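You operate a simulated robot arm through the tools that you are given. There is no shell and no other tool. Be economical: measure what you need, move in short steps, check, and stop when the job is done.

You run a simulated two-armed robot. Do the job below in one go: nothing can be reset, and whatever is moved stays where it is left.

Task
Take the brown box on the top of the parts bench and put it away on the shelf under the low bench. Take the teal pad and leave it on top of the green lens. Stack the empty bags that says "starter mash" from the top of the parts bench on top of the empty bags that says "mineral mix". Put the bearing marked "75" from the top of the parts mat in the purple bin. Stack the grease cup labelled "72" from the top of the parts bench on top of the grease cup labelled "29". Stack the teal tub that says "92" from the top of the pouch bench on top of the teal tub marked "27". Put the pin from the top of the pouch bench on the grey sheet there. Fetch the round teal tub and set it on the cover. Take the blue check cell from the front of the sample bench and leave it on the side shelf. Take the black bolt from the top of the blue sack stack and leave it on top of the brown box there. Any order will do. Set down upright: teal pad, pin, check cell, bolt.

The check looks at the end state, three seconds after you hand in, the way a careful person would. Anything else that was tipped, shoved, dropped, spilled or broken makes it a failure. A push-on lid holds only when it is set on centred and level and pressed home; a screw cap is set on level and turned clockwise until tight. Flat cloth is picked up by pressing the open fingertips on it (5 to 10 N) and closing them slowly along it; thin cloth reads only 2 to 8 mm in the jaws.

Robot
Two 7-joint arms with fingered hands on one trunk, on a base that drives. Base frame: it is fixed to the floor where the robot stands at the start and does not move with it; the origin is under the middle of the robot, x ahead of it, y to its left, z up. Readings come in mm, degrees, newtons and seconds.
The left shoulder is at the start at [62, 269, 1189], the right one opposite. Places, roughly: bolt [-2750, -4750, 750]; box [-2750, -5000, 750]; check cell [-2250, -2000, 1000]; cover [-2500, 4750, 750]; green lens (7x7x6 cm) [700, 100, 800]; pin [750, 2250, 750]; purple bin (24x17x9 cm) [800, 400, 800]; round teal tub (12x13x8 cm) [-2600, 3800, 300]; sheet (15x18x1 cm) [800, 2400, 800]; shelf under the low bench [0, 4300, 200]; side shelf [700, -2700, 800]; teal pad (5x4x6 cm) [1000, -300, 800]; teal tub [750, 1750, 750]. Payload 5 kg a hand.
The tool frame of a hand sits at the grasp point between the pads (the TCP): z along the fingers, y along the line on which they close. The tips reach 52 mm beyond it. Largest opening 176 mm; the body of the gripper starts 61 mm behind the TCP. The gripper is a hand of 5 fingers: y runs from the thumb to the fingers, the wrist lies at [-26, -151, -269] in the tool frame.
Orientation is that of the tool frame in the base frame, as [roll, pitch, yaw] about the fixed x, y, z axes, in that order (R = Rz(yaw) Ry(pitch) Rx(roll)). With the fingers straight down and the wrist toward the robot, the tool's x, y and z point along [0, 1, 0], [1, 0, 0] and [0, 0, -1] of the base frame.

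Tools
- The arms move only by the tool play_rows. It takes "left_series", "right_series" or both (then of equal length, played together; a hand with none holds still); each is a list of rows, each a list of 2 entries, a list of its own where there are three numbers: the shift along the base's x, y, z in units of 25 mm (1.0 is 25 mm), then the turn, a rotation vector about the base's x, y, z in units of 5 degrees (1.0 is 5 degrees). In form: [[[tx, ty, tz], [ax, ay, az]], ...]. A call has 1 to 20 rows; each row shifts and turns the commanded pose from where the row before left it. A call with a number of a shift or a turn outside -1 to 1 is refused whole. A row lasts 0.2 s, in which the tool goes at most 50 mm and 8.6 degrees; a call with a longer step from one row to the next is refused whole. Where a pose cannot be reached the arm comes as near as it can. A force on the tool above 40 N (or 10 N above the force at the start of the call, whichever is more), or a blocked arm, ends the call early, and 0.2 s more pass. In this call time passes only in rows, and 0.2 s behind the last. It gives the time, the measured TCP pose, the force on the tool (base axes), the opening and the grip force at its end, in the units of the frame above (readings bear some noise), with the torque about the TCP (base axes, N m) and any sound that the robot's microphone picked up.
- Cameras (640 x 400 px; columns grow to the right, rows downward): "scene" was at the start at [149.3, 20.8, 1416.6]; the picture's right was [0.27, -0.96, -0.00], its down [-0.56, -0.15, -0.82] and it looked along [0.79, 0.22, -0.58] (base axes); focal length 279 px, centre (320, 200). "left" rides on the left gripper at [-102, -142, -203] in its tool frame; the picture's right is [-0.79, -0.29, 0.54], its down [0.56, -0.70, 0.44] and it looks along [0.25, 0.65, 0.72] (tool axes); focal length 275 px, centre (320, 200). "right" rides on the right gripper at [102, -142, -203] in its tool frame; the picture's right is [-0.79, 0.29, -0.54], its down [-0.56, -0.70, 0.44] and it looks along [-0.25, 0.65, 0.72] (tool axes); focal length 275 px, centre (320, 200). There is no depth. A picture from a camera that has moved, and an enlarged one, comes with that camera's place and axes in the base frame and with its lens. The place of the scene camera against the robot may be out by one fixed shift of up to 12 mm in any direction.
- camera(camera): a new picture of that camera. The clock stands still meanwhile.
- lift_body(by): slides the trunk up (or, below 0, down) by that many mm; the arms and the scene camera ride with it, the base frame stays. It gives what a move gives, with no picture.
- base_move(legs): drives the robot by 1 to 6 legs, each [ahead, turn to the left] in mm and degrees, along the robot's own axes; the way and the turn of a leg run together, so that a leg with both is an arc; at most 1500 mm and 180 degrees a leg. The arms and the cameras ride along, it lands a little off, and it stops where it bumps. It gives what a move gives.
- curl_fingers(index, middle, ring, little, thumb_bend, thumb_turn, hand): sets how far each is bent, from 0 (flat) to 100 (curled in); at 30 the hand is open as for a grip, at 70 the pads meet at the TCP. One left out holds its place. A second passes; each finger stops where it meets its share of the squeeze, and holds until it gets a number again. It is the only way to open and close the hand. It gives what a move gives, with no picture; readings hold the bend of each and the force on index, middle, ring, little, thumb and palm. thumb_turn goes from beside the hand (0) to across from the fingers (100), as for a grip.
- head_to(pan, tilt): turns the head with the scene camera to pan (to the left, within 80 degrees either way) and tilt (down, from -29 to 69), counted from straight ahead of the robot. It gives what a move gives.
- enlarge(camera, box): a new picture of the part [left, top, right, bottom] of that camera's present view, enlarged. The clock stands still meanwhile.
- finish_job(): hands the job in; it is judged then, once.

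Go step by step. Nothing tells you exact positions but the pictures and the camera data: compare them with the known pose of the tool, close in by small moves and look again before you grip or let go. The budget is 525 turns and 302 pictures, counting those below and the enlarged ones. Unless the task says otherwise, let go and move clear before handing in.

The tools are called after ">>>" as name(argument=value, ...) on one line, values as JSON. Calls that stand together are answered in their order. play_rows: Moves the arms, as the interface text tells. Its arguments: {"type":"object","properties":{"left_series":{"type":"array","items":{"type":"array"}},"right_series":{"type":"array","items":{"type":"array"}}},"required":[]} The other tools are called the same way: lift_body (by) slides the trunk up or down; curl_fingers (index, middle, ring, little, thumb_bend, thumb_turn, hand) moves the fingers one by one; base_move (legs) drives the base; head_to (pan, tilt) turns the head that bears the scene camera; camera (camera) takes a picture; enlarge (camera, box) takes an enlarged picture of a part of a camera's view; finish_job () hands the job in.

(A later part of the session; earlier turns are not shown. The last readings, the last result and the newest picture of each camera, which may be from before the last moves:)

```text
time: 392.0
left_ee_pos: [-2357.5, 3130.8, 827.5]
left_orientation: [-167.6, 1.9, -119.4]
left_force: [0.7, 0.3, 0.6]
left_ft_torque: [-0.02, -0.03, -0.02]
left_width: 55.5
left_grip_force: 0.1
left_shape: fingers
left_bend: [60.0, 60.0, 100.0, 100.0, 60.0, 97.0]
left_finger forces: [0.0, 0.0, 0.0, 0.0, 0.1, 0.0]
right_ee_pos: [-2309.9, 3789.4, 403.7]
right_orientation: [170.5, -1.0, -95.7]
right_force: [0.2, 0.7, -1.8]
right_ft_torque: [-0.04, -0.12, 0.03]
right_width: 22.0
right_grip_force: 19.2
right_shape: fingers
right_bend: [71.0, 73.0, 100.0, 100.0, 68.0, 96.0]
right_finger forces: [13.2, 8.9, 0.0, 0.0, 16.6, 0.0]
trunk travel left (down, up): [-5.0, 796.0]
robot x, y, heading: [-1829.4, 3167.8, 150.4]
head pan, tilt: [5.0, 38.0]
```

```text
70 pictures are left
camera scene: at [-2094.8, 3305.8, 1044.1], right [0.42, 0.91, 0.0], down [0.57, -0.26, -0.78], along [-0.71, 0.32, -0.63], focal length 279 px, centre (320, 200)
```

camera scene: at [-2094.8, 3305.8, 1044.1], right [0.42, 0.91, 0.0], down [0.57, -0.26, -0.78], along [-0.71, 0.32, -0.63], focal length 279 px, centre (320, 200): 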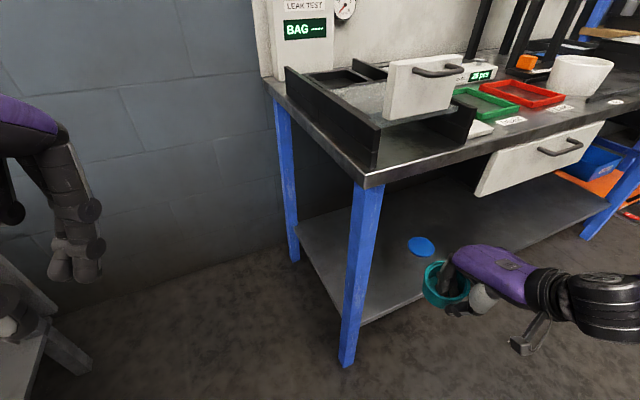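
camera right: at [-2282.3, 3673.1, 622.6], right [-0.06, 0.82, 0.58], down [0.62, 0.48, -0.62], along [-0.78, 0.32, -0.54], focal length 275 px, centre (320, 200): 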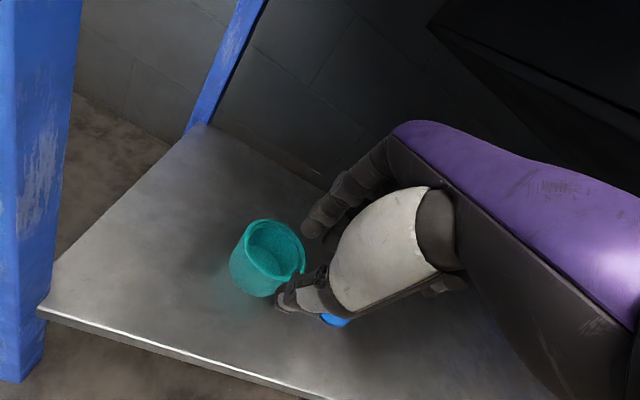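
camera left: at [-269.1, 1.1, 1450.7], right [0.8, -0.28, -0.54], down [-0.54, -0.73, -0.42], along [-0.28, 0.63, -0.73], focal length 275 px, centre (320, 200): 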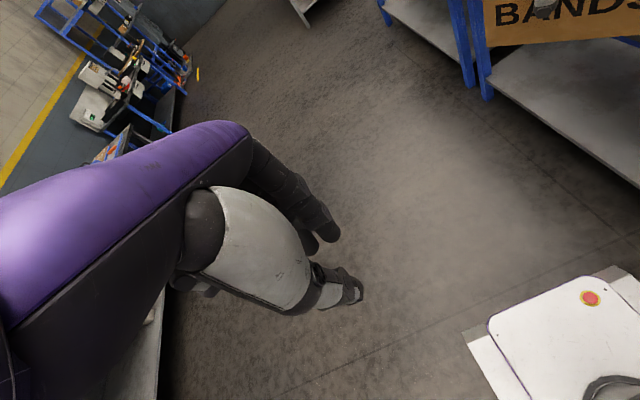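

The tub is out. I'll swing away from the bench, raise the trunk and arm, and drive up to the right end of this bench.

>>> base_move(legs=[[0, -76]])

>>> lift_body(by=345)

>>> play_rows(right_series=[[[0, 0, 1], [0, 0, 0]], [[0, 0, 1], [0, 0, 0]], [[0, 0, 1], [0, 0, 0]], [[0, 0, 1], [0, 0, 0]], [[0, 0, 1], [0, 0, 0]], [[0, 0, 1], [0, 0, 0]], [[0, 0, 1], [0, 0, 0]], [[0, 0, 1], [0, 0, 0]], [[0, 0, 1], [0, 0, 0]], [[0, 0, 1], [0, 0, 0]]])

>>> base_move(legs=[[0, 6.5], [1280, 0], [0, 98.5]])

>>> head_to(pan=-15, tilt=35)

>>> camera(camera="scene")

```text
time: 395.6
left_ee_pos: [-1997.1, 3671.7, 831.2]
left_orientation: [-166.9, 1.7, 165.3]
left_force: [-0.7, -0.6, 0.1]
left_ft_torque: [0.03, -0.08, 0.0]
left_width: 55.6
left_grip_force: 0.1
left_shape: fingers
left_bend: [60.0, 60.0, 100.0, 100.0, 60.0, 98.0]
left_finger forces: [0.0, 0.1, 0.0, 0.0, 0.0, 0.0]
right_ee_pos: [-1350.1, 3789.5, 403.1]
right_orientation: [170.6, -0.8, -171.0]
right_force: [-1.1, 0.9, -1.7]
right_ft_torque: [-0.16, -0.05, 0.01]
right_width: 21.3
right_grip_force: 18.2
right_shape: fingers
right_bend: [71.0, 73.0, 100.0, 100.0, 69.0, 96.0]
right_finger forces: [12.5, 8.3, 0.1, 0.1, 16.0, 0.1]
trunk travel left (down, up): [-5.0, 796.0]
robot x, y, heading: [-1849.2, 3172.1, 75.0]
head pan, tilt: [5.0, 38.0]
```

```text
time: 399.0
left_ee_pos: [-2001.1, 3661.0, 1179.8]
left_orientation: [-167.5, 1.6, 165.2]
left_force: [0.3, -0.7, 0.6]
left_ft_torque: [-0.03, -0.01, -0.01]
left_width: 55.7
left_grip_force: 0.0
left_shape: fingers
left_bend: [60.0, 60.0, 100.0, 100.0, 60.0, 97.0]
left_finger forces: [0.1, 0.1, 0.0, 0.1, 0.0, 0.1]
right_ee_pos: [-1350.6, 3785.5, 756.5]
right_orientation: [169.9, -0.7, -170.9]
right_force: [0.0, -0.2, -2.3]
right_ft_torque: [-0.12, 0.03, -0.02]
right_width: 20.9
right_grip_force: 19.0
right_shape: fingers
right_bend: [71.0, 73.0, 100.0, 100.0, 69.0, 96.0]
right_finger forces: [13.2, 8.2, 0.0, 0.0, 16.5, 0.0]
trunk travel left (down, up): [-350.0, 451.0]
robot x, y, heading: [-1850.2, 3168.2, 74.9]
head pan, tilt: [5.0, 38.0]
```

```text
time: 401.2
left_ee_pos: [-2002.4, 3659.7, 1181.8]
left_orientation: [-167.6, 1.6, 165.2]
left_force: [-0.7, -1.3, 0.4]
left_ft_torque: [0.03, -0.18, 0.0]
left_width: 55.5
left_grip_force: 0.1
left_shape: fingers
left_bend: [60.0, 60.0, 100.0, 100.0, 60.0, 98.0]
left_finger forces: [0.0, 0.0, 0.1, 0.0, 0.0, 0.0]
right_ee_pos: [-1352.3, 3785.4, 1010.5]
right_orientation: [169.7, -0.6, -171.0]
right_force: [-0.3, -0.9, -2.3]
right_ft_torque: [0.04, -0.04, -0.05]
right_width: 20.5
right_grip_force: 18.6
right_shape: fingers
right_bend: [71.0, 73.0, 100.0, 100.0, 69.0, 96.0]
right_finger forces: [13.0, 8.1, 0.1, 0.0, 16.8, 0.0]
trunk travel left (down, up): [-350.0, 451.0]
robot x, y, heading: [-1854.4, 3170.5, 75.3]
head pan, tilt: [5.0, 38.0]
```

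```text
time: 412.2
left_ee_pos: [-2111.2, 4162.9, 1181.0]
left_orientation: [-167.4, 1.6, -90.4]
left_force: [-1.8, -1.5, -2.0]
left_ft_torque: [0.26, -0.09, -0.05]
left_width: 55.5
left_grip_force: 0.1
left_shape: fingers
left_bend: [60.0, 60.0, 100.0, 100.0, 60.0, 98.0]
left_finger forces: [0.0, 0.1, 0.0, 0.0, 0.0, 0.0]
right_ee_pos: [-2394.8, 4760.6, 1009.0]
right_orientation: [169.9, -0.4, -66.4]
right_force: [-1.0, -1.8, -1.1]
right_ft_torque: [0.21, -0.13, -0.04]
right_width: 19.7
right_grip_force: 17.3
right_shape: fingers
right_bend: [72.0, 73.0, 100.0, 100.0, 69.0, 96.0]
right_finger forces: [11.9, 7.1, 0.1, 0.0, 15.3, 0.0]
trunk travel left (down, up): [-350.0, 451.0]
robot x, y, heading: [-1672.1, 4452.7, 179.3]
head pan, tilt: [5.0, 38.0]
```

```text
time: 413.1
left_ee_pos: [-2097.3, 4168.3, 1187.8]
left_orientation: [-168.4, 1.4, -90.3]
left_force: [-1.2, 1.9, 0.7]
left_ft_torque: [-0.29, -0.17, 0.0]
left_width: 55.6
left_grip_force: 0.0
left_shape: fingers
left_bend: [60.0, 60.0, 100.0, 100.0, 60.0, 97.0]
left_finger forces: [0.0, 0.0, 0.0, 0.0, 0.0, 0.0]
right_ee_pos: [-2381.7, 4764.6, 1016.2]
right_orientation: [169.2, -0.4, -66.6]
right_force: [-1.4, 2.7, -3.3]
right_ft_torque: [-0.32, -0.16, 0.11]
right_width: 19.8
right_grip_force: 18.0
right_shape: fingers
right_bend: [72.0, 73.0, 100.0, 100.0, 69.0, 96.0]
right_finger forces: [12.8, 7.3, 0.0, 0.0, 16.3, 0.1]
trunk travel left (down, up): [-350.0, 451.0]
robot x, y, heading: [-1672.4, 4448.2, 179.3]
head pan, tilt: [-15.0, 35.0]
```

```text
69 pictures are left
camera scene: at [-1833.7, 4475.2, 1415.8], right [0.27, 0.96, 0.0], down [0.56, -0.16, -0.81], along [-0.78, 0.22, -0.59], focal length 279 px, centre (320, 200)
```

scene: 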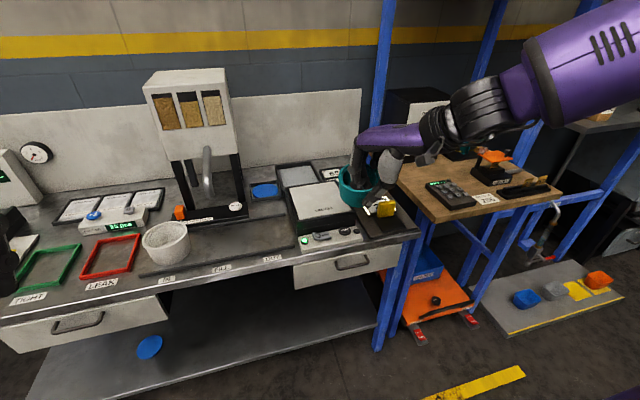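

The tub is held steady. I'll zoom in to identify the cover.

>>> enlarge(camera="scene", box=[230, 140, 430, 290])

```text
2.67 times, centred on (330, 215) of scene
camera zoom: at [-1833.7, 4475.2, 1415.8], right [0.27, 0.96, 0.0], down [0.56, -0.16, -0.81], along [-0.78, 0.22, -0.59], focal length 745 px, centre (293, 160)
```

zoom: 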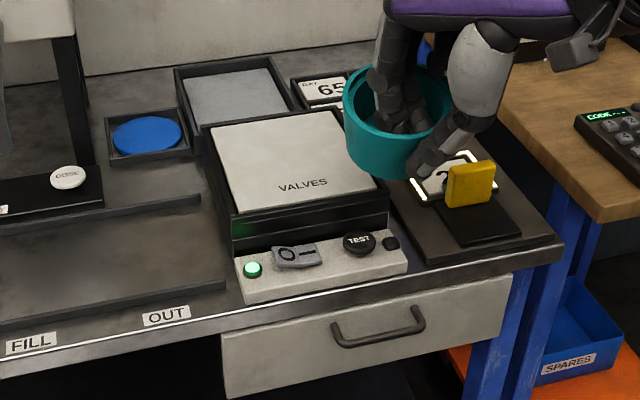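

The cover is most likely the flat top marked VALVES, centred near (-2605, 4688). I'll square the hand and bring the tub above it.

>>> play_rows(right_series=[[[0, -0.4, 0], [0, 0, -0.8]], [[0, -0.4, 0], [0, 0, -0.8]], [[0, -0.4, 0], [0, 0, -0.8]], [[-0.7, -0.4, 0], [0, 0, -0.8]], [[-0.7, -0.4, 0], [0, 0, -0.8]], [[-0.7, -0.4, 0], [0, 0, -0.7]], [[-0.8, -0.4, 0], [0, 0, 0]], [[-0.8, -0.2, 0], [0, 0, 0]], [[-0.8, 0, 0], [0, 0, 0]], [[-0.8, 0, 0], [0, 0, 0]]])

>>> enlarge(camera="scene", box=[210, 120, 410, 270])

>>> camera(camera="right")

```text
time: 415.3
left_ee_pos: [-2096.7, 4166.0, 1186.2]
left_orientation: [-168.3, 1.5, -90.3]
left_force: [-1.3, -0.2, -0.2]
left_ft_torque: [-0.05, -0.08, -0.03]
left_width: 55.7
left_grip_force: 0.1
left_shape: fingers
left_bend: [60.0, 60.0, 100.0, 100.0, 60.0, 97.0]
left_finger forces: [0.0, 0.0, 0.0, 0.0, 0.1, 0.0]
right_ee_pos: [-2513.7, 4689.2, 1015.8]
right_orientation: [169.2, -0.3, -89.9]
right_force: [-1.4, 0.1, -3.6]
right_ft_torque: [-0.06, -0.06, 0.0]
right_width: 19.7
right_grip_force: 17.6
right_shape: fingers
right_bend: [72.0, 73.0, 100.0, 100.0, 69.0, 96.0]
right_finger forces: [12.6, 7.3, 0.1, 0.0, 16.2, 0.0]
trunk travel left (down, up): [-350.0, 451.0]
robot x, y, heading: [-1673.0, 4450.1, 179.4]
head pan, tilt: [-15.0, 35.0]
```

```text
2.67 times, centred on (310, 195) of scene
camera zoom: at [-1833.7, 4473.2, 1415.6], right [0.27, 0.96, 0.0], down [0.56, -0.15, -0.81], along [-0.78, 0.22, -0.59], focal length 745 px, centre (347, 213)
```

zoom: 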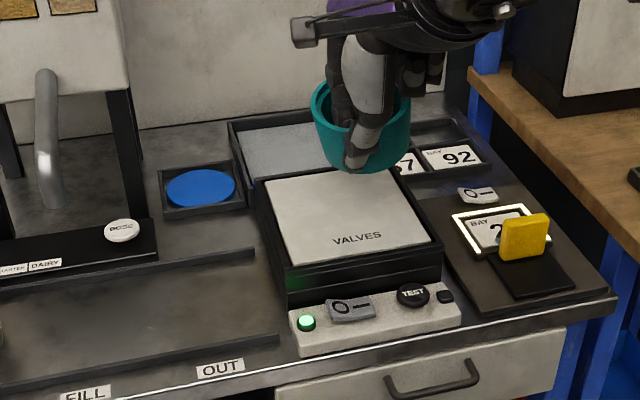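

```text
66 pictures are left
camera right: at [-2337.0, 4588.0, 1190.3], right [-0.18, 0.79, 0.58], down [0.61, 0.56, -0.57], along [-0.77, 0.25, -0.58], focal length 275 px, centre (320, 200)
```

right: 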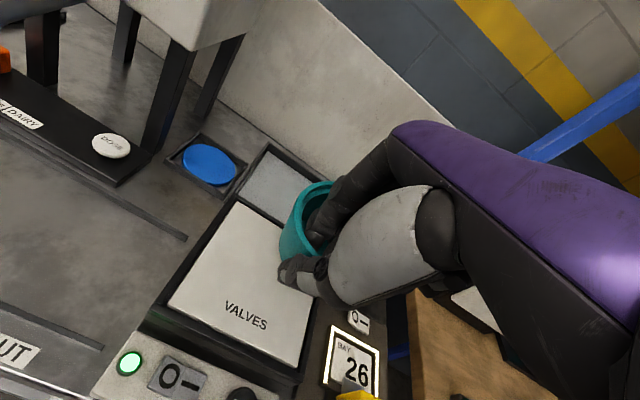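

The cover spans x -2671..-2480, y 4595..4780, and the tub is centred over it within 1 cm. I'll lower.

>>> play_rows(right_series=[[[0.3, 0, -0.8], [0, -0.25, 0]], [[0, 0, -0.8], [0, 0, 0]], [[0, 0, -0.8], [0, 0, 0]], [[0, 0, -0.3], [0, 0, 0]], [[0, 0, -0.2], [0, 0, 0]], [[0, 0, -0.2], [0, 0, 0]]])

>>> enlarge(camera="scene", box=[270, 140, 370, 230])

```text
time: 416.7
left_ee_pos: [-2095.2, 4165.6, 1187.0]
left_orientation: [-168.3, 1.6, -90.4]
left_force: [0.4, -0.1, 0.2]
left_ft_torque: [0.01, 0.04, 0.03]
left_width: 55.5
left_grip_force: 0.0
left_shape: fingers
left_bend: [60.0, 60.0, 100.0, 100.0, 60.0, 97.0]
left_finger forces: [0.0, 0.0, 0.0, 0.0, 0.0, 0.1]
right_ee_pos: [-2506.2, 4687.2, 946.1]
right_orientation: [170.0, -0.3, -89.9]
right_force: [0.0, 0.0, 26.1]
right_ft_torque: [-0.07, 0.25, -0.01]
right_width: 18.1
right_grip_force: 24.6
right_shape: fingers
right_bend: [73.0, 74.0, 100.0, 100.0, 69.0, 96.0]
right_finger forces: [21.2, 9.7, 0.0, 0.0, 18.1, 0.0]
trunk travel left (down, up): [-350.0, 451.0]
robot x, y, heading: [-1674.4, 4452.4, 179.4]
head pan, tilt: [-15.0, 35.0]
```

```text
4.44 times, centred on (320, 185) of scene
camera zoom: at [-1830.9, 4472.2, 1416.5], right [0.27, 0.96, 0.0], down [0.56, -0.15, -0.81], along [-0.78, 0.22, -0.58], focal length 1242 px, centre (320, 267)
```

zoom: 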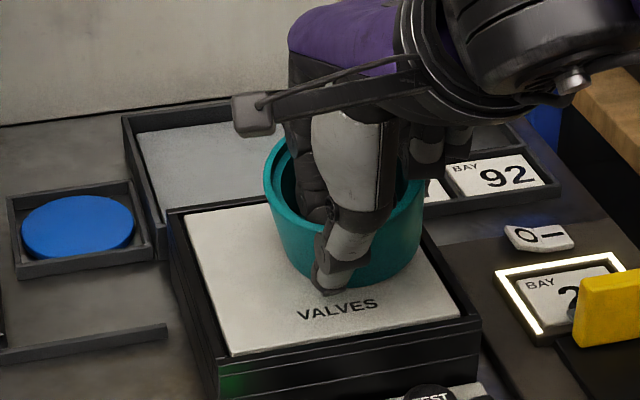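

The tub stands on the cover with a 26 N push. I'll ease, release, and rise straight up.

>>> play_rows(right_series=[[[0, 0, 0.12], [0, 0, 0]]])

>>> curl_fingers(hand="right", index=62, middle=62, thumb_bend=60)

>>> play_rows(right_series=[[[0, 0, 0.5], [0, 0, 0]], [[0, 0, 1], [0, 0, 0]], [[0, 0, 1], [0, 0, 0]], [[0, 0, 1], [0, 0, 0]], [[0, 0, 1], [0, 0, 0]], [[0.5, 0, 1], [0, 0, 0]], [[1, 0, 1], [0, 0, 0]]])

>>> enlarge(camera="scene", box=[220, 110, 420, 260])

```text
time: 417.1
left_ee_pos: [-2094.9, 4165.2, 1187.6]
left_orientation: [-168.3, 1.6, -90.3]
left_force: [0.4, -0.4, 0.1]
left_ft_torque: [-0.02, -0.01, -0.01]
left_width: 55.8
left_grip_force: 0.1
left_shape: fingers
left_bend: [60.0, 60.0, 100.0, 100.0, 60.0, 97.0]
left_finger forces: [0.0, 0.0, 0.1, 0.0, 0.0, 0.1]
right_ee_pos: [-2505.8, 4687.7, 945.2]
right_orientation: [170.1, -0.3, -90.0]
right_force: [-4.6, -1.4, 23.9]
right_ft_torque: [-0.14, 0.47, -0.05]
right_width: 18.2
right_grip_force: 25.2
right_shape: fingers
right_bend: [73.0, 74.0, 100.0, 100.0, 69.0, 96.0]
right_finger forces: [21.1, 11.3, 0.1, 0.0, 17.0, 0.0]
trunk travel left (down, up): [-350.0, 451.0]
robot x, y, heading: [-1671.7, 4450.5, 179.4]
head pan, tilt: [-15.0, 35.0]
```

```text
time: 418.1
left_ee_pos: [-2094.8, 4166.4, 1187.7]
left_orientation: [-168.3, 1.5, -90.3]
left_force: [0.6, -0.4, -0.3]
left_ft_torque: [-0.01, 0.01, -0.03]
left_width: 55.9
left_grip_force: 0.1
left_shape: fingers
left_bend: [60.0, 60.0, 100.0, 100.0, 60.0, 97.0]
left_finger forces: [0.0, 0.0, 0.1, 0.0, 0.1, 0.0]
right_ee_pos: [-2505.2, 4688.6, 942.8]
right_orientation: [170.3, -0.2, -90.0]
right_force: [0.2, -0.9, 0.2]
right_ft_torque: [-0.01, 0.03, 0.0]
right_width: 51.5
right_grip_force: 0.1
right_shape: fingers
right_bend: [62.0, 62.0, 100.0, 100.0, 60.0, 97.0]
right_finger forces: [0.0, 0.1, 0.0, 0.1, 0.0, 0.1]
trunk travel left (down, up): [-350.0, 451.0]
robot x, y, heading: [-1671.3, 4454.6, 179.2]
head pan, tilt: [-15.0, 35.0]
```

```text
time: 419.7
left_ee_pos: [-2095.5, 4164.6, 1186.2]
left_orientation: [-168.4, 1.6, -90.2]
left_force: [1.9, 0.5, 0.9]
left_ft_torque: [0.04, 0.18, 0.03]
left_width: 55.7
left_grip_force: 0.1
left_shape: fingers
left_bend: [60.0, 60.0, 100.0, 100.0, 60.0, 97.0]
left_finger forces: [0.1, 0.0, 0.0, 0.0, 0.0, 0.0]
right_ee_pos: [-2466.8, 4686.7, 1107.2]
right_orientation: [170.3, -0.2, -89.9]
right_force: [2.1, 0.0, 0.1]
right_ft_torque: [0.05, 0.19, -0.06]
right_width: 51.2
right_grip_force: 0.1
right_shape: fingers
right_bend: [62.0, 62.0, 100.0, 100.0, 60.0, 97.0]
right_finger forces: [0.0, 0.1, 0.1, 0.1, 0.0, 0.1]
trunk travel left (down, up): [-350.0, 451.0]
robot x, y, heading: [-1671.9, 4454.0, 179.2]
head pan, tilt: [-15.0, 35.0]
```

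```text
2.67 times, centred on (320, 185) of scene
camera zoom: at [-1831.0, 4472.3, 1416.3], right [0.27, 0.96, 0.0], down [0.56, -0.15, -0.81], along [-0.78, 0.22, -0.58], focal length 745 px, centre (320, 240)
```

zoom: 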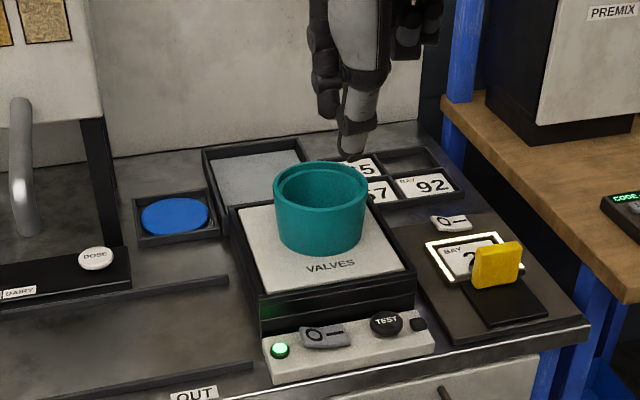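

The tub stands on the cover. Now the check cell at the sample bench, far to the south: I'll tuck the right arm, back up, turn, and drive.

>>> base_move(legs=[[-330, 0]])

>>> play_rows(right_series=[[[1, 0, 0.3], [0, 0, 0]], [[1, 0, 0.3], [0, 0, 0]], [[1, 0, 0.3], [0, 0, 0]], [[1, 0, 0], [0, 0, 0]], [[1, 0, 0], [0, 0, 0]], [[1, 0, 0], [0, 0, 0]], [[1, 0, 0], [0, 0, 0]], [[1, 0, 0], [0, 0, 0]], [[1, 0, 0], [0, 0, 0]], [[1, 0, 0], [0, 0, 0]]])

>>> base_move(legs=[[0, 91], [1500, 0], [1500, 0], [1400, 0]])

>>> head_to(pan=0, tilt=15)

>>> camera(camera="scene")

```text
time: 421.9
left_ee_pos: [-1759.5, 4160.5, 1187.5]
left_orientation: [-168.4, 1.6, -90.4]
left_force: [1.2, 0.0, 1.0]
left_ft_torque: [-0.04, 0.18, 0.05]
left_width: 55.9
left_grip_force: 0.0
left_shape: fingers
left_bend: [60.0, 60.0, 100.0, 100.0, 60.0, 97.0]
left_finger forces: [0.0, 0.1, 0.0, 0.1, 0.1, 0.0]
right_ee_pos: [-2130.9, 4683.5, 1108.4]
right_orientation: [170.3, -0.4, -90.0]
right_force: [1.4, 0.1, 1.7]
right_ft_torque: [0.04, 0.13, -0.08]
right_width: 51.5
right_grip_force: 0.1
right_shape: fingers
right_bend: [62.0, 62.0, 100.0, 100.0, 60.0, 97.0]
right_finger forces: [0.1, 0.0, 0.0, 0.0, 0.0, 0.0]
trunk travel left (down, up): [-350.0, 451.0]
robot x, y, heading: [-1337.8, 4447.8, 179.5]
head pan, tilt: [-15.0, 35.0]
```

```text
time: 424.1
left_ee_pos: [-1746.2, 4162.0, 1191.5]
left_orientation: [-169.2, 1.6, -90.4]
left_force: [0.8, -0.8, 0.3]
left_ft_torque: [0.05, 0.05, 0.01]
left_width: 55.5
left_grip_force: 0.0
left_shape: fingers
left_bend: [60.0, 60.0, 100.0, 100.0, 60.0, 97.0]
left_finger forces: [0.0, 0.0, 0.0, 0.1, 0.0, 0.1]
right_ee_pos: [-1875.3, 4680.7, 1143.8]
right_orientation: [169.9, -0.1, -90.0]
right_force: [-0.3, -1.1, 0.5]
right_ft_torque: [0.05, 0.0, -0.03]
right_width: 51.3
right_grip_force: 0.0
right_shape: fingers
right_bend: [62.0, 62.0, 100.0, 100.0, 60.0, 98.0]
right_finger forces: [0.1, 0.1, 0.0, 0.0, 0.1, 0.0]
right hand out of reach, approached as far as the arm can: row 10
trunk travel left (down, up): [-350.0, 451.0]
robot x, y, heading: [-1333.2, 4453.1, 179.5]
head pan, tilt: [-15.0, 35.0]
```

```text
time: 449.1
left_ee_pos: [-943.7, -368.2, 1191.2]
left_orientation: [-169.1, 1.5, 1.7]
left_force: [0.4, -0.7, -1.2]
left_ft_torque: [0.05, -0.02, 0.02]
left_width: 55.8
left_grip_force: 0.1
left_shape: fingers
left_bend: [60.0, 60.0, 100.0, 100.0, 60.0, 97.0]
left_finger forces: [0.1, 0.0, 0.0, 0.0, 0.1, 0.2]
right_ee_pos: [-1457.6, -518.3, 1145.8]
right_orientation: [169.8, -0.2, 2.1]
right_force: [0.2, -0.4, -0.7]
right_ft_torque: [0.03, 0.0, 0.01]
right_width: 51.2
right_grip_force: 0.2
right_shape: fingers
right_bend: [62.0, 62.0, 100.0, 100.0, 60.0, 98.0]
right_finger forces: [0.0, 0.0, 0.0, 0.1, 0.0, 0.1]
trunk travel left (down, up): [-350.0, 451.0]
robot x, y, heading: [-1243.8, 28.9, -88.6]
head pan, tilt: [-15.0, 35.0]
```

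```text
time: 449.9
left_ee_pos: [-944.0, -353.1, 1196.7]
left_orientation: [-169.9, 1.6, 1.8]
left_force: [0.3, 0.4, 0.9]
left_ft_torque: [0.03, -0.04, -0.02]
left_width: 55.9
left_grip_force: 0.0
left_shape: fingers
left_bend: [60.0, 60.0, 100.0, 100.0, 60.0, 98.0]
left_finger forces: [0.0, 0.0, 0.0, 0.0, 0.0, 0.0]
right_ee_pos: [-1457.9, -508.9, 1157.0]
right_orientation: [168.7, -0.4, 1.7]
right_force: [0.2, -0.4, -0.6]
right_ft_torque: [-0.03, -0.01, 0.02]
right_width: 51.2
right_grip_force: 0.1
right_shape: fingers
right_bend: [62.0, 62.0, 100.0, 100.0, 60.0, 98.0]
right_finger forces: [0.0, 0.0, 0.0, 0.0, 0.1, 0.1]
trunk travel left (down, up): [-350.0, 451.0]
robot x, y, heading: [-1243.4, 28.3, -88.5]
head pan, tilt: [0.0, 15.0]
```

```text
63 pictures are left
camera scene: at [-1246.1, -136.7, 1448.0], right [-1.0, -0.03, 0.0], down [-0.01, 0.27, -0.96], along [0.02, -0.96, -0.27], focal length 279 px, centre (320, 200)
```

scene: 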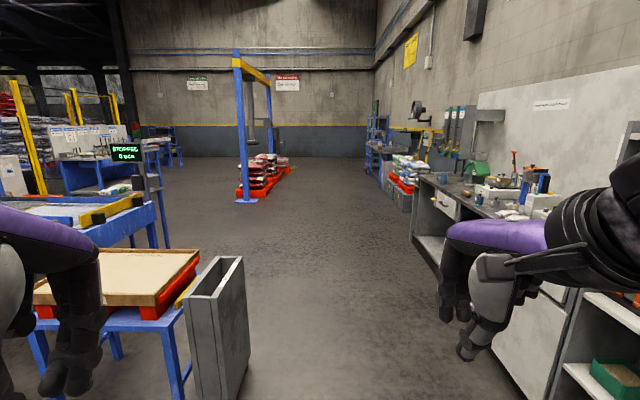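

The sample bench is along the right wall ahead. I'll drive forward about 1880 mm and turn to face it.

>>> base_move(legs=[[1000, 0], [880, 0], [0, -91.5], [250, 0]])

>>> head_to(pan=0, tilt=30)

>>> camera(camera="scene")

```text
time: 464.7
left_ee_pos: [-1855.7, -2137.3, 1195.2]
left_orientation: [-169.5, 1.6, -90.5]
left_force: [-2.4, 0.8, -0.5]
left_ft_torque: [-0.04, -0.37, -0.07]
left_width: 55.6
left_grip_force: 0.1
left_shape: fingers
left_bend: [60.0, 60.0, 100.0, 100.0, 60.0, 98.0]
left_finger forces: [0.0, 0.1, 0.0, 0.1, 0.0, 0.0]
right_ee_pos: [-1989.5, -1617.8, 1152.9]
right_orientation: [170.5, 0.2, -90.3]
right_force: [-2.1, 0.4, -0.9]
right_ft_torque: [-0.12, -0.29, 0.06]
right_width: 51.4
right_grip_force: 0.1
right_shape: fingers
right_bend: [62.0, 62.0, 100.0, 100.0, 60.0, 98.0]
right_finger forces: [0.1, 0.0, 0.0, 0.0, 0.1, 0.1]
trunk travel left (down, up): [-350.0, 451.0]
robot x, y, heading: [-1455.0, -1852.7, 179.2]
head pan, tilt: [0.0, 15.0]
```

```text
time: 465.5
left_ee_pos: [-1832.6, -2138.1, 1202.5]
left_orientation: [-170.8, 1.6, -90.5]
left_force: [3.3, -1.1, 0.9]
left_ft_torque: [0.02, 0.51, 0.09]
left_width: 55.8
left_grip_force: 0.1
left_shape: fingers
left_bend: [60.0, 60.0, 100.0, 100.0, 60.0, 98.0]
left_finger forces: [0.0, 0.0, 0.0, 0.0, 0.0, 0.0]
right_ee_pos: [-1971.1, -1621.2, 1168.8]
right_orientation: [168.8, -0.1, -90.5]
right_force: [3.8, -1.0, 3.1]
right_ft_torque: [0.13, 0.34, -0.09]
right_width: 51.5
right_grip_force: 0.1
right_shape: fingers
right_bend: [62.0, 62.0, 100.0, 100.0, 60.0, 98.0]
right_finger forces: [0.1, 0.0, 0.0, 0.1, 0.0, 0.0]
trunk travel left (down, up): [-350.0, 451.0]
robot x, y, heading: [-1458.3, -1852.7, 179.2]
head pan, tilt: [0.0, 30.0]
```

```text
62 pictures are left
camera scene: at [-1617.8, -1855.1, 1424.7], right [0.01, 1.0, 0.0], down [0.51, -0.01, -0.86], along [-0.86, 0.01, -0.51], focal length 279 px, centre (320, 200)
```

scene: 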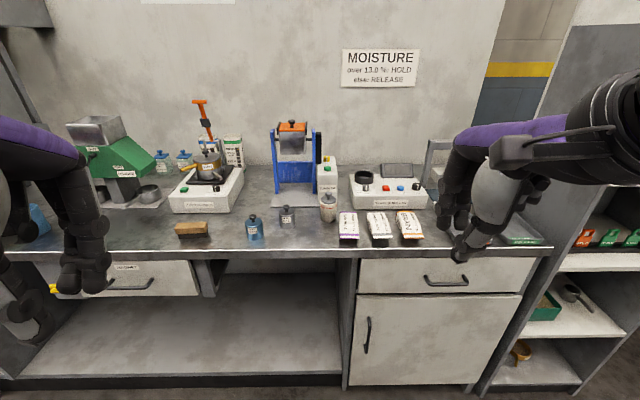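

I see a small blue bottle-like cell at the front of the bench. I'll zoom in.

>>> enlarge(camera="scene", box=[170, 190, 350, 260])

```text
3.56 times, centred on (260, 225) of scene
camera zoom: at [-1617.8, -1855.1, 1424.7], right [0.01, 1.0, 0.0], down [0.51, -0.01, -0.86], along [-0.86, 0.01, -0.51], focal length 993 px, centre (533, 111)
```

zoom: 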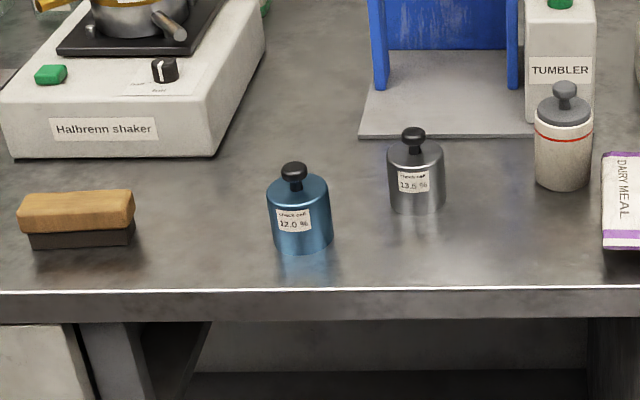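

The blue check cell (12.0 %) is near (-2345, -2055), with the bench top at about z=867. I'll drive 200 mm closer and bring the left hand over it, level and opened.

>>> base_move(legs=[[200, 0]])

>>> curl_fingers(hand="left", index=49, middle=49, ring=100, little=100, thumb_bend=49)

>>> play_rows(left_series=[[[-1, 0.2, 0], [0, 0.9, 0]], [[-1, 0.2, 0], [0, 0.9, 0]], [[-1, 0.2, 0], [0, 0, 0]], [[-1, 0.25, 0], [0, 0, 0]], [[-1, 0.25, 0], [0, 0, 0]], [[-1, 0.25, 0], [0, 0, 0]], [[-1, 0.25, -0.5], [0, 0, 0]], [[-1, 0.25, -0.5], [0, 0, 0]], [[-1, 0.25, -0.8], [0, 0, 0]], [[-1, 0.25, -0.8], [0, 0, 0]], [[-1, 0.25, -0.8], [0, 0, 0]], [[-0.5, 0.25, -0.8], [0, 0, 0]]])

>>> camera(camera="left")

>>> camera(camera="scene")

```text
time: 467.1
left_ee_pos: [-2038.8, -2134.0, 1199.8]
left_orientation: [-170.4, 1.6, -90.6]
left_force: [-1.7, -0.6, -0.5]
left_ft_torque: [0.06, -0.22, -0.05]
left_width: 55.7
left_grip_force: 0.1
left_shape: fingers
left_bend: [60.0, 60.0, 100.0, 100.0, 60.0, 98.0]
left_finger forces: [0.0, 0.1, 0.0, 0.1, 0.0, 0.0]
right_ee_pos: [-2179.9, -1616.0, 1163.4]
right_orientation: [169.3, -0.1, -90.4]
right_force: [-2.1, 0.0, -0.2]
right_ft_torque: [-0.02, -0.13, 0.05]
right_width: 51.2
right_grip_force: 0.0
right_shape: fingers
right_bend: [62.0, 62.0, 100.0, 100.0, 60.0, 98.0]
right_finger forces: [0.1, 0.0, 0.1, 0.0, 0.0, 0.0]
trunk travel left (down, up): [-350.0, 451.0]
robot x, y, heading: [-1657.1, -1852.9, 179.5]
head pan, tilt: [0.0, 30.0]
```

```text
time: 468.1
left_ee_pos: [-2027.7, -2134.2, 1204.1]
left_orientation: [-171.0, 1.5, -90.6]
left_force: [-3.1, 0.4, -1.0]
left_ft_torque: [-0.04, -0.46, -0.07]
left_width: 104.1
left_grip_force: 0.1
left_shape: fingers
left_bend: [49.0, 49.0, 100.0, 100.0, 49.0, 98.0]
left_finger forces: [0.0, 0.0, 0.0, 0.0, 0.1, 0.0]
right_ee_pos: [-2177.8, -1617.7, 1179.3]
right_orientation: [167.9, -1.1, -91.0]
right_force: [-4.3, 0.2, -1.6]
right_ft_torque: [-0.07, -0.34, 0.1]
right_width: 51.3
right_grip_force: 0.0
right_shape: fingers
right_bend: [62.0, 62.0, 100.0, 100.0, 60.0, 98.0]
right_finger forces: [0.0, 0.1, 0.1, 0.0, 0.0, 0.0]
trunk travel left (down, up): [-350.0, 451.0]
robot x, y, heading: [-1658.3, -1849.0, 179.1]
head pan, tilt: [0.0, 30.0]
```

```text
time: 470.7
left_ee_pos: [-2320.0, -2062.1, 1108.4]
left_orientation: [179.8, 1.3, -90.8]
left_force: [-2.1, 0.4, -0.4]
left_ft_torque: [0.0, -0.11, -0.01]
left_width: 103.8
left_grip_force: 0.0
left_shape: fingers
left_bend: [49.0, 49.0, 100.0, 100.0, 49.0, 98.0]
left_finger forces: [0.1, 0.0, 0.0, 0.1, 0.0, 0.1]
left hand out of reach, approached as far as the arm can: row 1, 2
right_ee_pos: [-2175.0, -1618.5, 1182.6]
right_orientation: [167.7, -1.0, -91.1]
right_force: [-0.6, -0.2, -0.6]
right_ft_torque: [0.02, -0.09, 0.0]
right_width: 51.1
right_grip_force: 0.0
right_shape: fingers
right_bend: [62.0, 62.0, 100.0, 100.0, 60.0, 98.0]
right_finger forces: [0.0, 0.0, 0.0, 0.1, 0.0, 0.0]
trunk travel left (down, up): [-350.0, 451.0]
robot x, y, heading: [-1659.9, -1850.9, 179.4]
head pan, tilt: [0.0, 30.0]
```

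```text
60 pictures are left
camera left: at [-2175.9, -1968.1, 1313.5], right [0.3, 0.8, -0.52], down [0.69, -0.56, -0.46], along [-0.66, -0.23, -0.72], focal length 275 px, centre (320, 200)
```

left: 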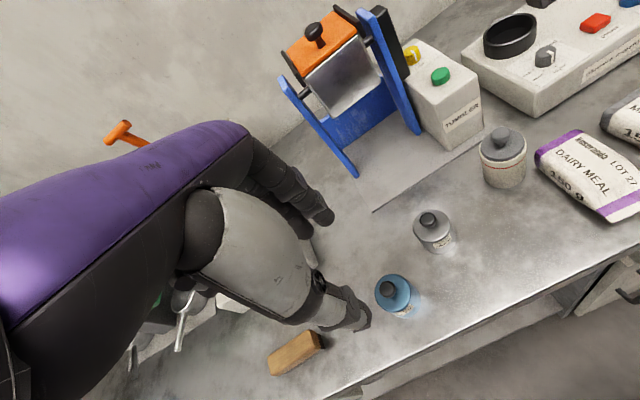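

```text
59 pictures are left
camera scene: at [-1826.5, -1851.6, 1423.3], right [0.01, 1.0, 0.0], down [0.51, -0.01, -0.86], along [-0.86, 0.01, -0.51], focal length 279 px, centre (320, 200)
```

scene: 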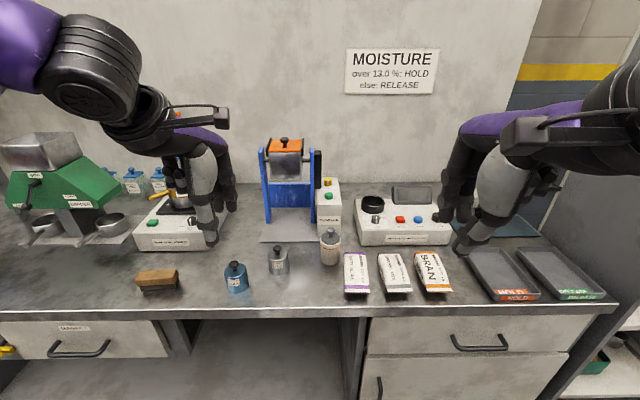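

The cell is at about (-2315, -2046). I'll align and lower the left hand to z≈955.

>>> play_rows(left_series=[[[0.1, 0.3, -0.8], [0, 0, 0]], [[0.1, 0.3, -1], [0, 0, 0]], [[0, 0, -1], [0, 0, 0]], [[0, 0, -1], [0, 0, 0]], [[0, 0, -0.8], [0, 0, 0]]])

>>> enlarge(camera="left", box=[240, 180, 440, 330])

>>> enlarge(camera="scene", box=[180, 190, 300, 310])

```text
time: 471.9
left_ee_pos: [-2314.6, -2047.8, 994.0]
left_orientation: [179.7, 1.4, -90.9]
left_force: [0.4, 0.4, 0.5]
left_ft_torque: [0.05, -0.04, 0.0]
left_width: 103.8
left_grip_force: 0.1
left_shape: fingers
left_bend: [49.0, 49.0, 100.0, 100.0, 49.0, 98.0]
left_finger forces: [0.0, 0.1, 0.0, 0.0, 0.1, 0.0]
right_ee_pos: [-2174.0, -1619.5, 1182.0]
right_orientation: [167.8, -0.9, -91.0]
right_force: [-1.7, 0.6, 0.6]
right_ft_torque: [0.05, -0.03, 0.0]
right_width: 51.1
right_grip_force: 0.1
right_shape: fingers
right_bend: [62.0, 62.0, 100.0, 100.0, 60.0, 98.0]
right_finger forces: [0.0, 0.0, 0.0, 0.1, 0.0, 0.1]
trunk travel left (down, up): [-350.0, 451.0]
robot x, y, heading: [-1664.2, -1854.7, 179.4]
head pan, tilt: [0.0, 30.0]
```

```text
2.67 times, centred on (340, 255) of left
camera zoom: at [-2171.2, -1953.5, 1199.5], right [0.3, 0.8, -0.52], down [0.69, -0.56, -0.46], along [-0.66, -0.23, -0.72], focal length 734 px, centre (267, 53)
```

zoom: 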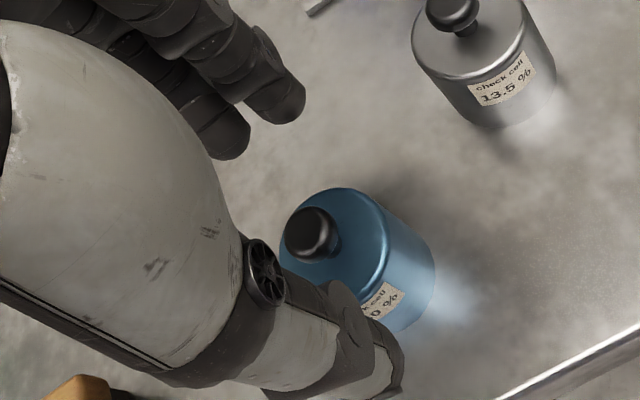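

```text
3.33 times, centred on (240, 250) of scene
camera zoom: at [-1826.1, -1851.9, 1423.4], right [0.01, 1.0, 0.0], down [0.51, -0.01, -0.86], along [-0.86, 0.01, -0.51], focal length 931 px, centre (587, 33)
```

zoom: 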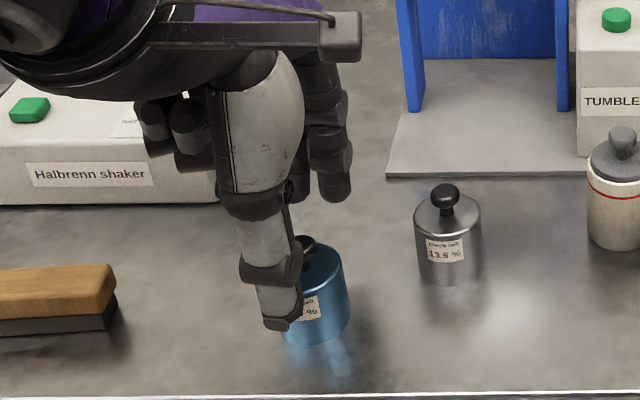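

A small correction of (+6, +8), then I'll lower to z≈953 and close.

>>> play_rows(left_series=[[[0.24, 0.3, -0.6], [0, 0, 0]], [[0, 0, -0.6], [0, 0, 0]], [[0, 0, -0.4], [0, 0, 0]]])

>>> curl_fingers(hand="left", index=64, middle=64, thumb_bend=64)

>>> enlarge(camera="scene", box=[180, 190, 300, 310])

```text
time: 472.7
left_ee_pos: [-2308.3, -2039.6, 953.3]
left_orientation: [179.8, 1.4, -90.6]
left_force: [-0.7, 0.5, 0.6]
left_ft_torque: [-0.01, -0.07, -0.05]
left_width: 103.7
left_grip_force: 0.1
left_shape: fingers
left_bend: [49.0, 49.0, 100.0, 100.0, 49.0, 98.0]
left_finger forces: [0.1, 0.0, 0.0, 0.1, 0.0, 0.0]
right_ee_pos: [-2173.2, -1619.0, 1181.4]
right_orientation: [167.7, -1.0, -91.1]
right_force: [-1.3, 0.4, 0.8]
right_ft_torque: [0.02, -0.07, -0.02]
right_width: 51.1
right_grip_force: 0.1
right_shape: fingers
right_bend: [62.0, 62.0, 100.0, 100.0, 60.0, 98.0]
right_finger forces: [0.1, 0.0, 0.0, 0.0, 0.0, 0.1]
trunk travel left (down, up): [-350.0, 451.0]
robot x, y, heading: [-1658.5, -1853.8, 179.1]
head pan, tilt: [0.0, 30.0]
```

```text
time: 473.7
left_ee_pos: [-2307.6, -2040.4, 955.0]
left_orientation: [179.8, 1.5, -90.8]
left_force: [1.2, 0.5, 0.1]
left_ft_torque: [-0.02, 0.02, -0.02]
left_width: 51.7
left_grip_force: 7.0
left_shape: fingers
left_bend: [62.0, 62.0, 100.0, 100.0, 61.0, 97.0]
left_finger forces: [3.1, 4.0, 0.0, 0.0, 7.0, 0.0]
right_ee_pos: [-2174.0, -1619.3, 1182.8]
right_orientation: [167.7, -1.0, -91.1]
right_force: [-1.3, 0.2, 0.7]
right_ft_torque: [0.01, 0.02, -0.02]
right_width: 51.1
right_grip_force: 0.0
right_shape: fingers
right_bend: [62.0, 62.0, 100.0, 100.0, 60.0, 98.0]
right_finger forces: [0.1, 0.0, 0.0, 0.1, 0.1, 0.0]
trunk travel left (down, up): [-350.0, 451.0]
robot x, y, heading: [-1659.5, -1852.4, 179.3]
head pan, tilt: [0.0, 30.0]
```

```text
3.33 times, centred on (240, 250) of scene
camera zoom: at [-1825.6, -1851.6, 1423.5], right [0.01, 1.0, 0.0], down [0.51, -0.01, -0.86], along [-0.86, 0.01, -0.51], focal length 931 px, centre (587, 33)
```

zoom: 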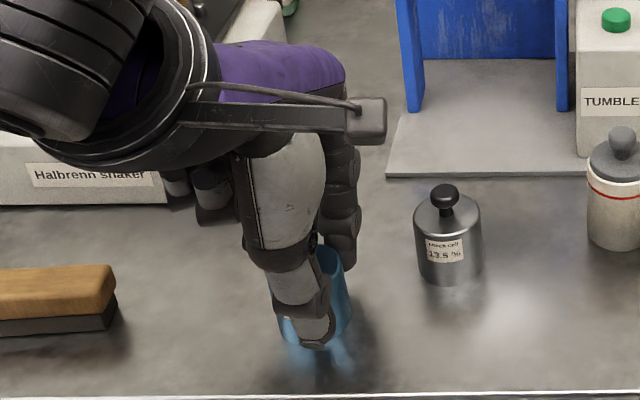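

The grip is even, so I'll squeeze a bit more and lift.

>>> curl_fingers(hand="left", index=74, middle=74, thumb_bend=74)

>>> play_rows(left_series=[[[0, 0, 0.4], [0, 0, 0]], [[0, 0, 0.8], [0, 0, 0]], [[0, 0, 1], [0, 0, 0]], [[0, 0, 1], [0, 0, 0]], [[0.5, 0, 1], [0, 0, 0]], [[0.5, 0, 1], [0, 0, 0]], [[0.5, 0, 1], [0, 0, 0]]])

>>> camera(camera="scene")

```text
time: 474.7
left_ee_pos: [-2307.1, -2039.9, 955.3]
left_orientation: [179.6, 1.5, -90.8]
left_force: [-0.8, 1.2, -0.1]
left_ft_torque: [-0.01, -0.03, -0.01]
left_width: 49.5
left_grip_force: 21.0
left_shape: fingers
left_bend: [61.0, 63.0, 100.0, 100.0, 64.0, 96.0]
left_finger forces: [10.3, 9.8, 0.1, 0.1, 22.0, 0.1]
right_ee_pos: [-2173.0, -1617.9, 1182.7]
right_orientation: [167.6, -1.0, -91.0]
right_force: [-0.1, 0.9, -0.2]
right_ft_torque: [-0.01, -0.03, 0.01]
right_width: 50.9
right_grip_force: 0.1
right_shape: fingers
right_bend: [62.0, 62.0, 100.0, 100.0, 60.0, 98.0]
right_finger forces: [0.0, 0.0, 0.1, 0.0, 0.1, 0.1]
trunk travel left (down, up): [-350.0, 451.0]
robot x, y, heading: [-1657.7, -1849.7, 179.2]
head pan, tilt: [0.0, 30.0]
```

```text
time: 476.3
left_ee_pos: [-2267.9, -2040.1, 1112.7]
left_orientation: [179.7, 1.3, -90.7]
left_force: [0.3, -0.1, -1.2]
left_ft_torque: [-0.05, 0.18, 0.04]
left_width: 49.5
left_grip_force: 21.1
left_shape: fingers
left_bend: [61.0, 63.0, 100.0, 100.0, 64.0, 96.0]
left_finger forces: [10.4, 10.2, 0.1, 0.1, 21.8, 0.0]
right_ee_pos: [-2172.4, -1617.3, 1184.4]
right_orientation: [167.6, -1.0, -91.1]
right_force: [1.4, 0.0, 0.9]
right_ft_torque: [-0.02, 0.17, -0.04]
right_width: 51.1
right_grip_force: 0.1
right_shape: fingers
right_bend: [62.0, 62.0, 100.0, 100.0, 60.0, 98.0]
right_finger forces: [0.1, 0.1, 0.1, 0.1, 0.0, 0.1]
trunk travel left (down, up): [-350.0, 451.0]
robot x, y, heading: [-1657.5, -1853.3, 179.0]
head pan, tilt: [0.0, 30.0]
```

```text
55 pictures are left
camera scene: at [-1823.9, -1851.2, 1423.9], right [0.01, 1.0, 0.0], down [0.51, -0.01, -0.86], along [-0.86, 0.01, -0.51], focal length 279 px, centre (320, 200)
```

scene: 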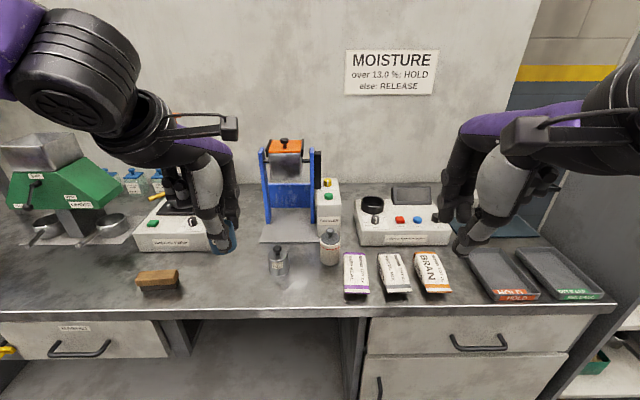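

The cell is held at 21 N. I'll back away, turn toward the side shelf direction and look.

>>> base_move(legs=[[-400, 0], [0, 157]])

>>> head_to(pan=0, tilt=12)

>>> camera(camera="scene")

```text
time: 484.9
left_ee_pos: [-650.4, -1921.6, 1127.9]
left_orientation: [177.8, 1.7, 64.3]
left_force: [0.0, 7.5, -1.3]
left_ft_torque: [-0.86, 0.01, -0.11]
left_width: 48.1
left_grip_force: 21.7
left_shape: fingers
left_bend: [61.0, 63.0, 100.0, 100.0, 65.0, 96.0]
left_finger forces: [10.4, 11.6, 0.0, 0.1, 21.6, 0.0]
right_ee_pos: [-916.9, -2261.9, 1194.2]
right_orientation: [168.2, 0.4, 64.3]
right_force: [2.6, 4.6, 6.7]
right_ft_torque: [-0.67, 0.45, -0.28]
right_width: 51.6
right_grip_force: 0.0
right_shape: fingers
right_bend: [62.0, 62.0, 100.0, 100.0, 60.0, 97.0]
right_finger forces: [0.0, 0.0, 0.0, 0.0, 0.0, 0.1]
trunk travel left (down, up): [-350.0, 451.0]
robot x, y, heading: [-1271.7, -1884.7, -25.8]
head pan, tilt: [0.0, 30.0]
stopped in leg 2: the robot was blocked; the commanded pose is now the measured one
```

```text
time: 485.7
left_ee_pos: [-646.9, -1929.2, 1125.1]
left_orientation: [178.2, 1.5, 64.3]
left_force: [1.2, 1.2, -3.5]
left_ft_torque: [-0.14, 0.22, -0.06]
left_width: 48.3
left_grip_force: 21.7
left_shape: fingers
left_bend: [61.0, 63.0, 100.0, 100.0, 65.0, 96.0]
left_finger forces: [10.5, 11.5, 0.0, 0.0, 21.7, 0.0]
right_ee_pos: [-913.8, -2268.6, 1189.4]
right_orientation: [168.7, 0.2, 64.1]
right_force: [1.5, 1.4, -0.6]
right_ft_torque: [-0.12, 0.2, -0.03]
right_width: 51.1
right_grip_force: 0.1
right_shape: fingers
right_bend: [62.0, 62.0, 100.0, 100.0, 60.0, 97.0]
right_finger forces: [0.0, 0.0, 0.0, 0.0, 0.1, 0.0]
trunk travel left (down, up): [-350.0, 451.0]
robot x, y, heading: [-1266.3, -1882.8, -25.5]
head pan, tilt: [0.0, 12.0]
```

```text
54 pictures are left
camera scene: at [-1126.1, -1955.6, 1452.1], right [-0.43, -0.9, 0.0], down [-0.2, 0.1, -0.97], along [0.88, -0.42, -0.22], focal length 279 px, centre (320, 200)
```

scene: 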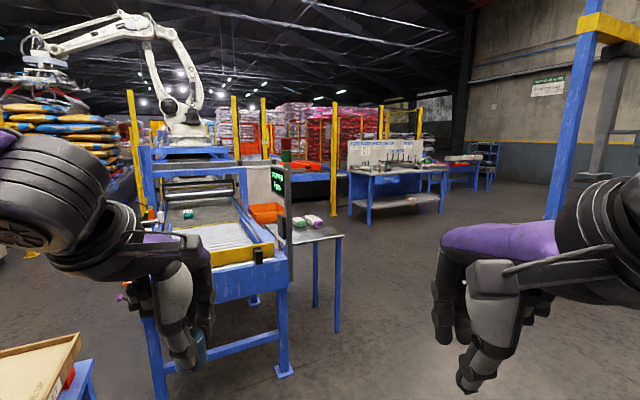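

The side shelf is the small table beside the conveyor end, near (700, -2700), z≈750. I'll drive to about (-350, -2900) facing it.

>>> base_move(legs=[[0, -22.5], [1369, 0], [0, 48]])

>>> head_to(pan=12, tilt=28)

>>> camera(camera="scene")

```text
time: 495.9
left_ee_pos: [220.2, -2671.8, 1126.5]
left_orientation: [178.0, 1.4, 89.8]
left_force: [0.2, -0.6, -1.5]
left_ft_torque: [0.03, 0.0, 0.02]
left_width: 48.1
left_grip_force: 21.3
left_shape: fingers
left_bend: [61.0, 63.0, 100.0, 100.0, 65.0, 96.0]
left_finger forces: [10.1, 11.8, 0.0, 0.0, 20.1, 0.0]
right_ee_pos: [128.0, -3093.2, 1189.5]
right_orientation: [169.4, 0.6, 89.8]
right_force: [-0.4, -1.0, 0.4]
right_ft_torque: [0.05, 0.02, 0.01]
right_width: 51.2
right_grip_force: 0.1
right_shape: fingers
right_bend: [62.0, 62.0, 100.0, 100.0, 60.0, 98.0]
right_finger forces: [0.0, 0.0, 0.0, 0.0, 0.0, 0.0]
trunk travel left (down, up): [-350.0, 451.0]
robot x, y, heading: [-356.9, -2904.9, -0.4]
head pan, tilt: [0.0, 12.0]
```

```text
time: 496.7
left_ee_pos: [206.8, -2672.4, 1133.6]
left_orientation: [177.4, 1.3, 89.8]
left_force: [-0.3, -0.6, -1.4]
left_ft_torque: [0.03, 0.04, -0.01]
left_width: 47.7
left_grip_force: 21.9
left_shape: fingers
left_bend: [61.0, 63.0, 100.0, 100.0, 65.0, 96.0]
left_finger forces: [10.5, 12.2, 0.0, 0.0, 21.3, 0.0]
right_ee_pos: [113.6, -3093.6, 1196.8]
right_orientation: [168.7, 0.4, 89.7]
right_force: [-0.1, -0.9, -1.1]
right_ft_torque: [0.07, 0.02, 0.02]
right_width: 51.1
right_grip_force: 0.0
right_shape: fingers
right_bend: [62.0, 62.0, 100.0, 100.0, 60.0, 98.0]
right_finger forces: [0.1, 0.0, 0.1, 0.1, 0.0, 0.1]
trunk travel left (down, up): [-350.0, 451.0]
robot x, y, heading: [-357.6, -2906.2, -0.4]
head pan, tilt: [12.0, 28.0]
```

```text
53 pictures are left
camera scene: at [-205.8, -2890.7, 1426.9], right [0.21, -0.98, 0.0], down [-0.47, -0.1, -0.88], along [0.86, 0.18, -0.48], focal length 279 px, centre (320, 200)
```

scene: 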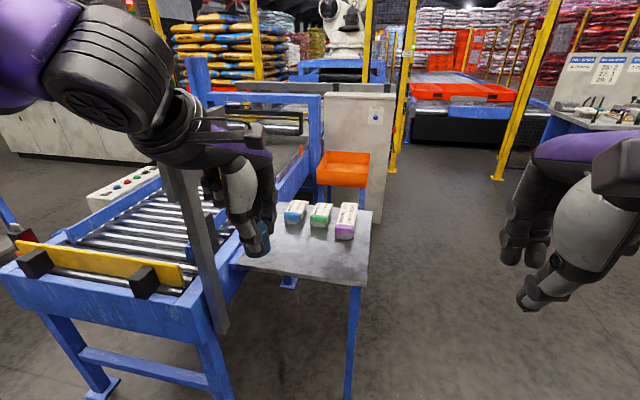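

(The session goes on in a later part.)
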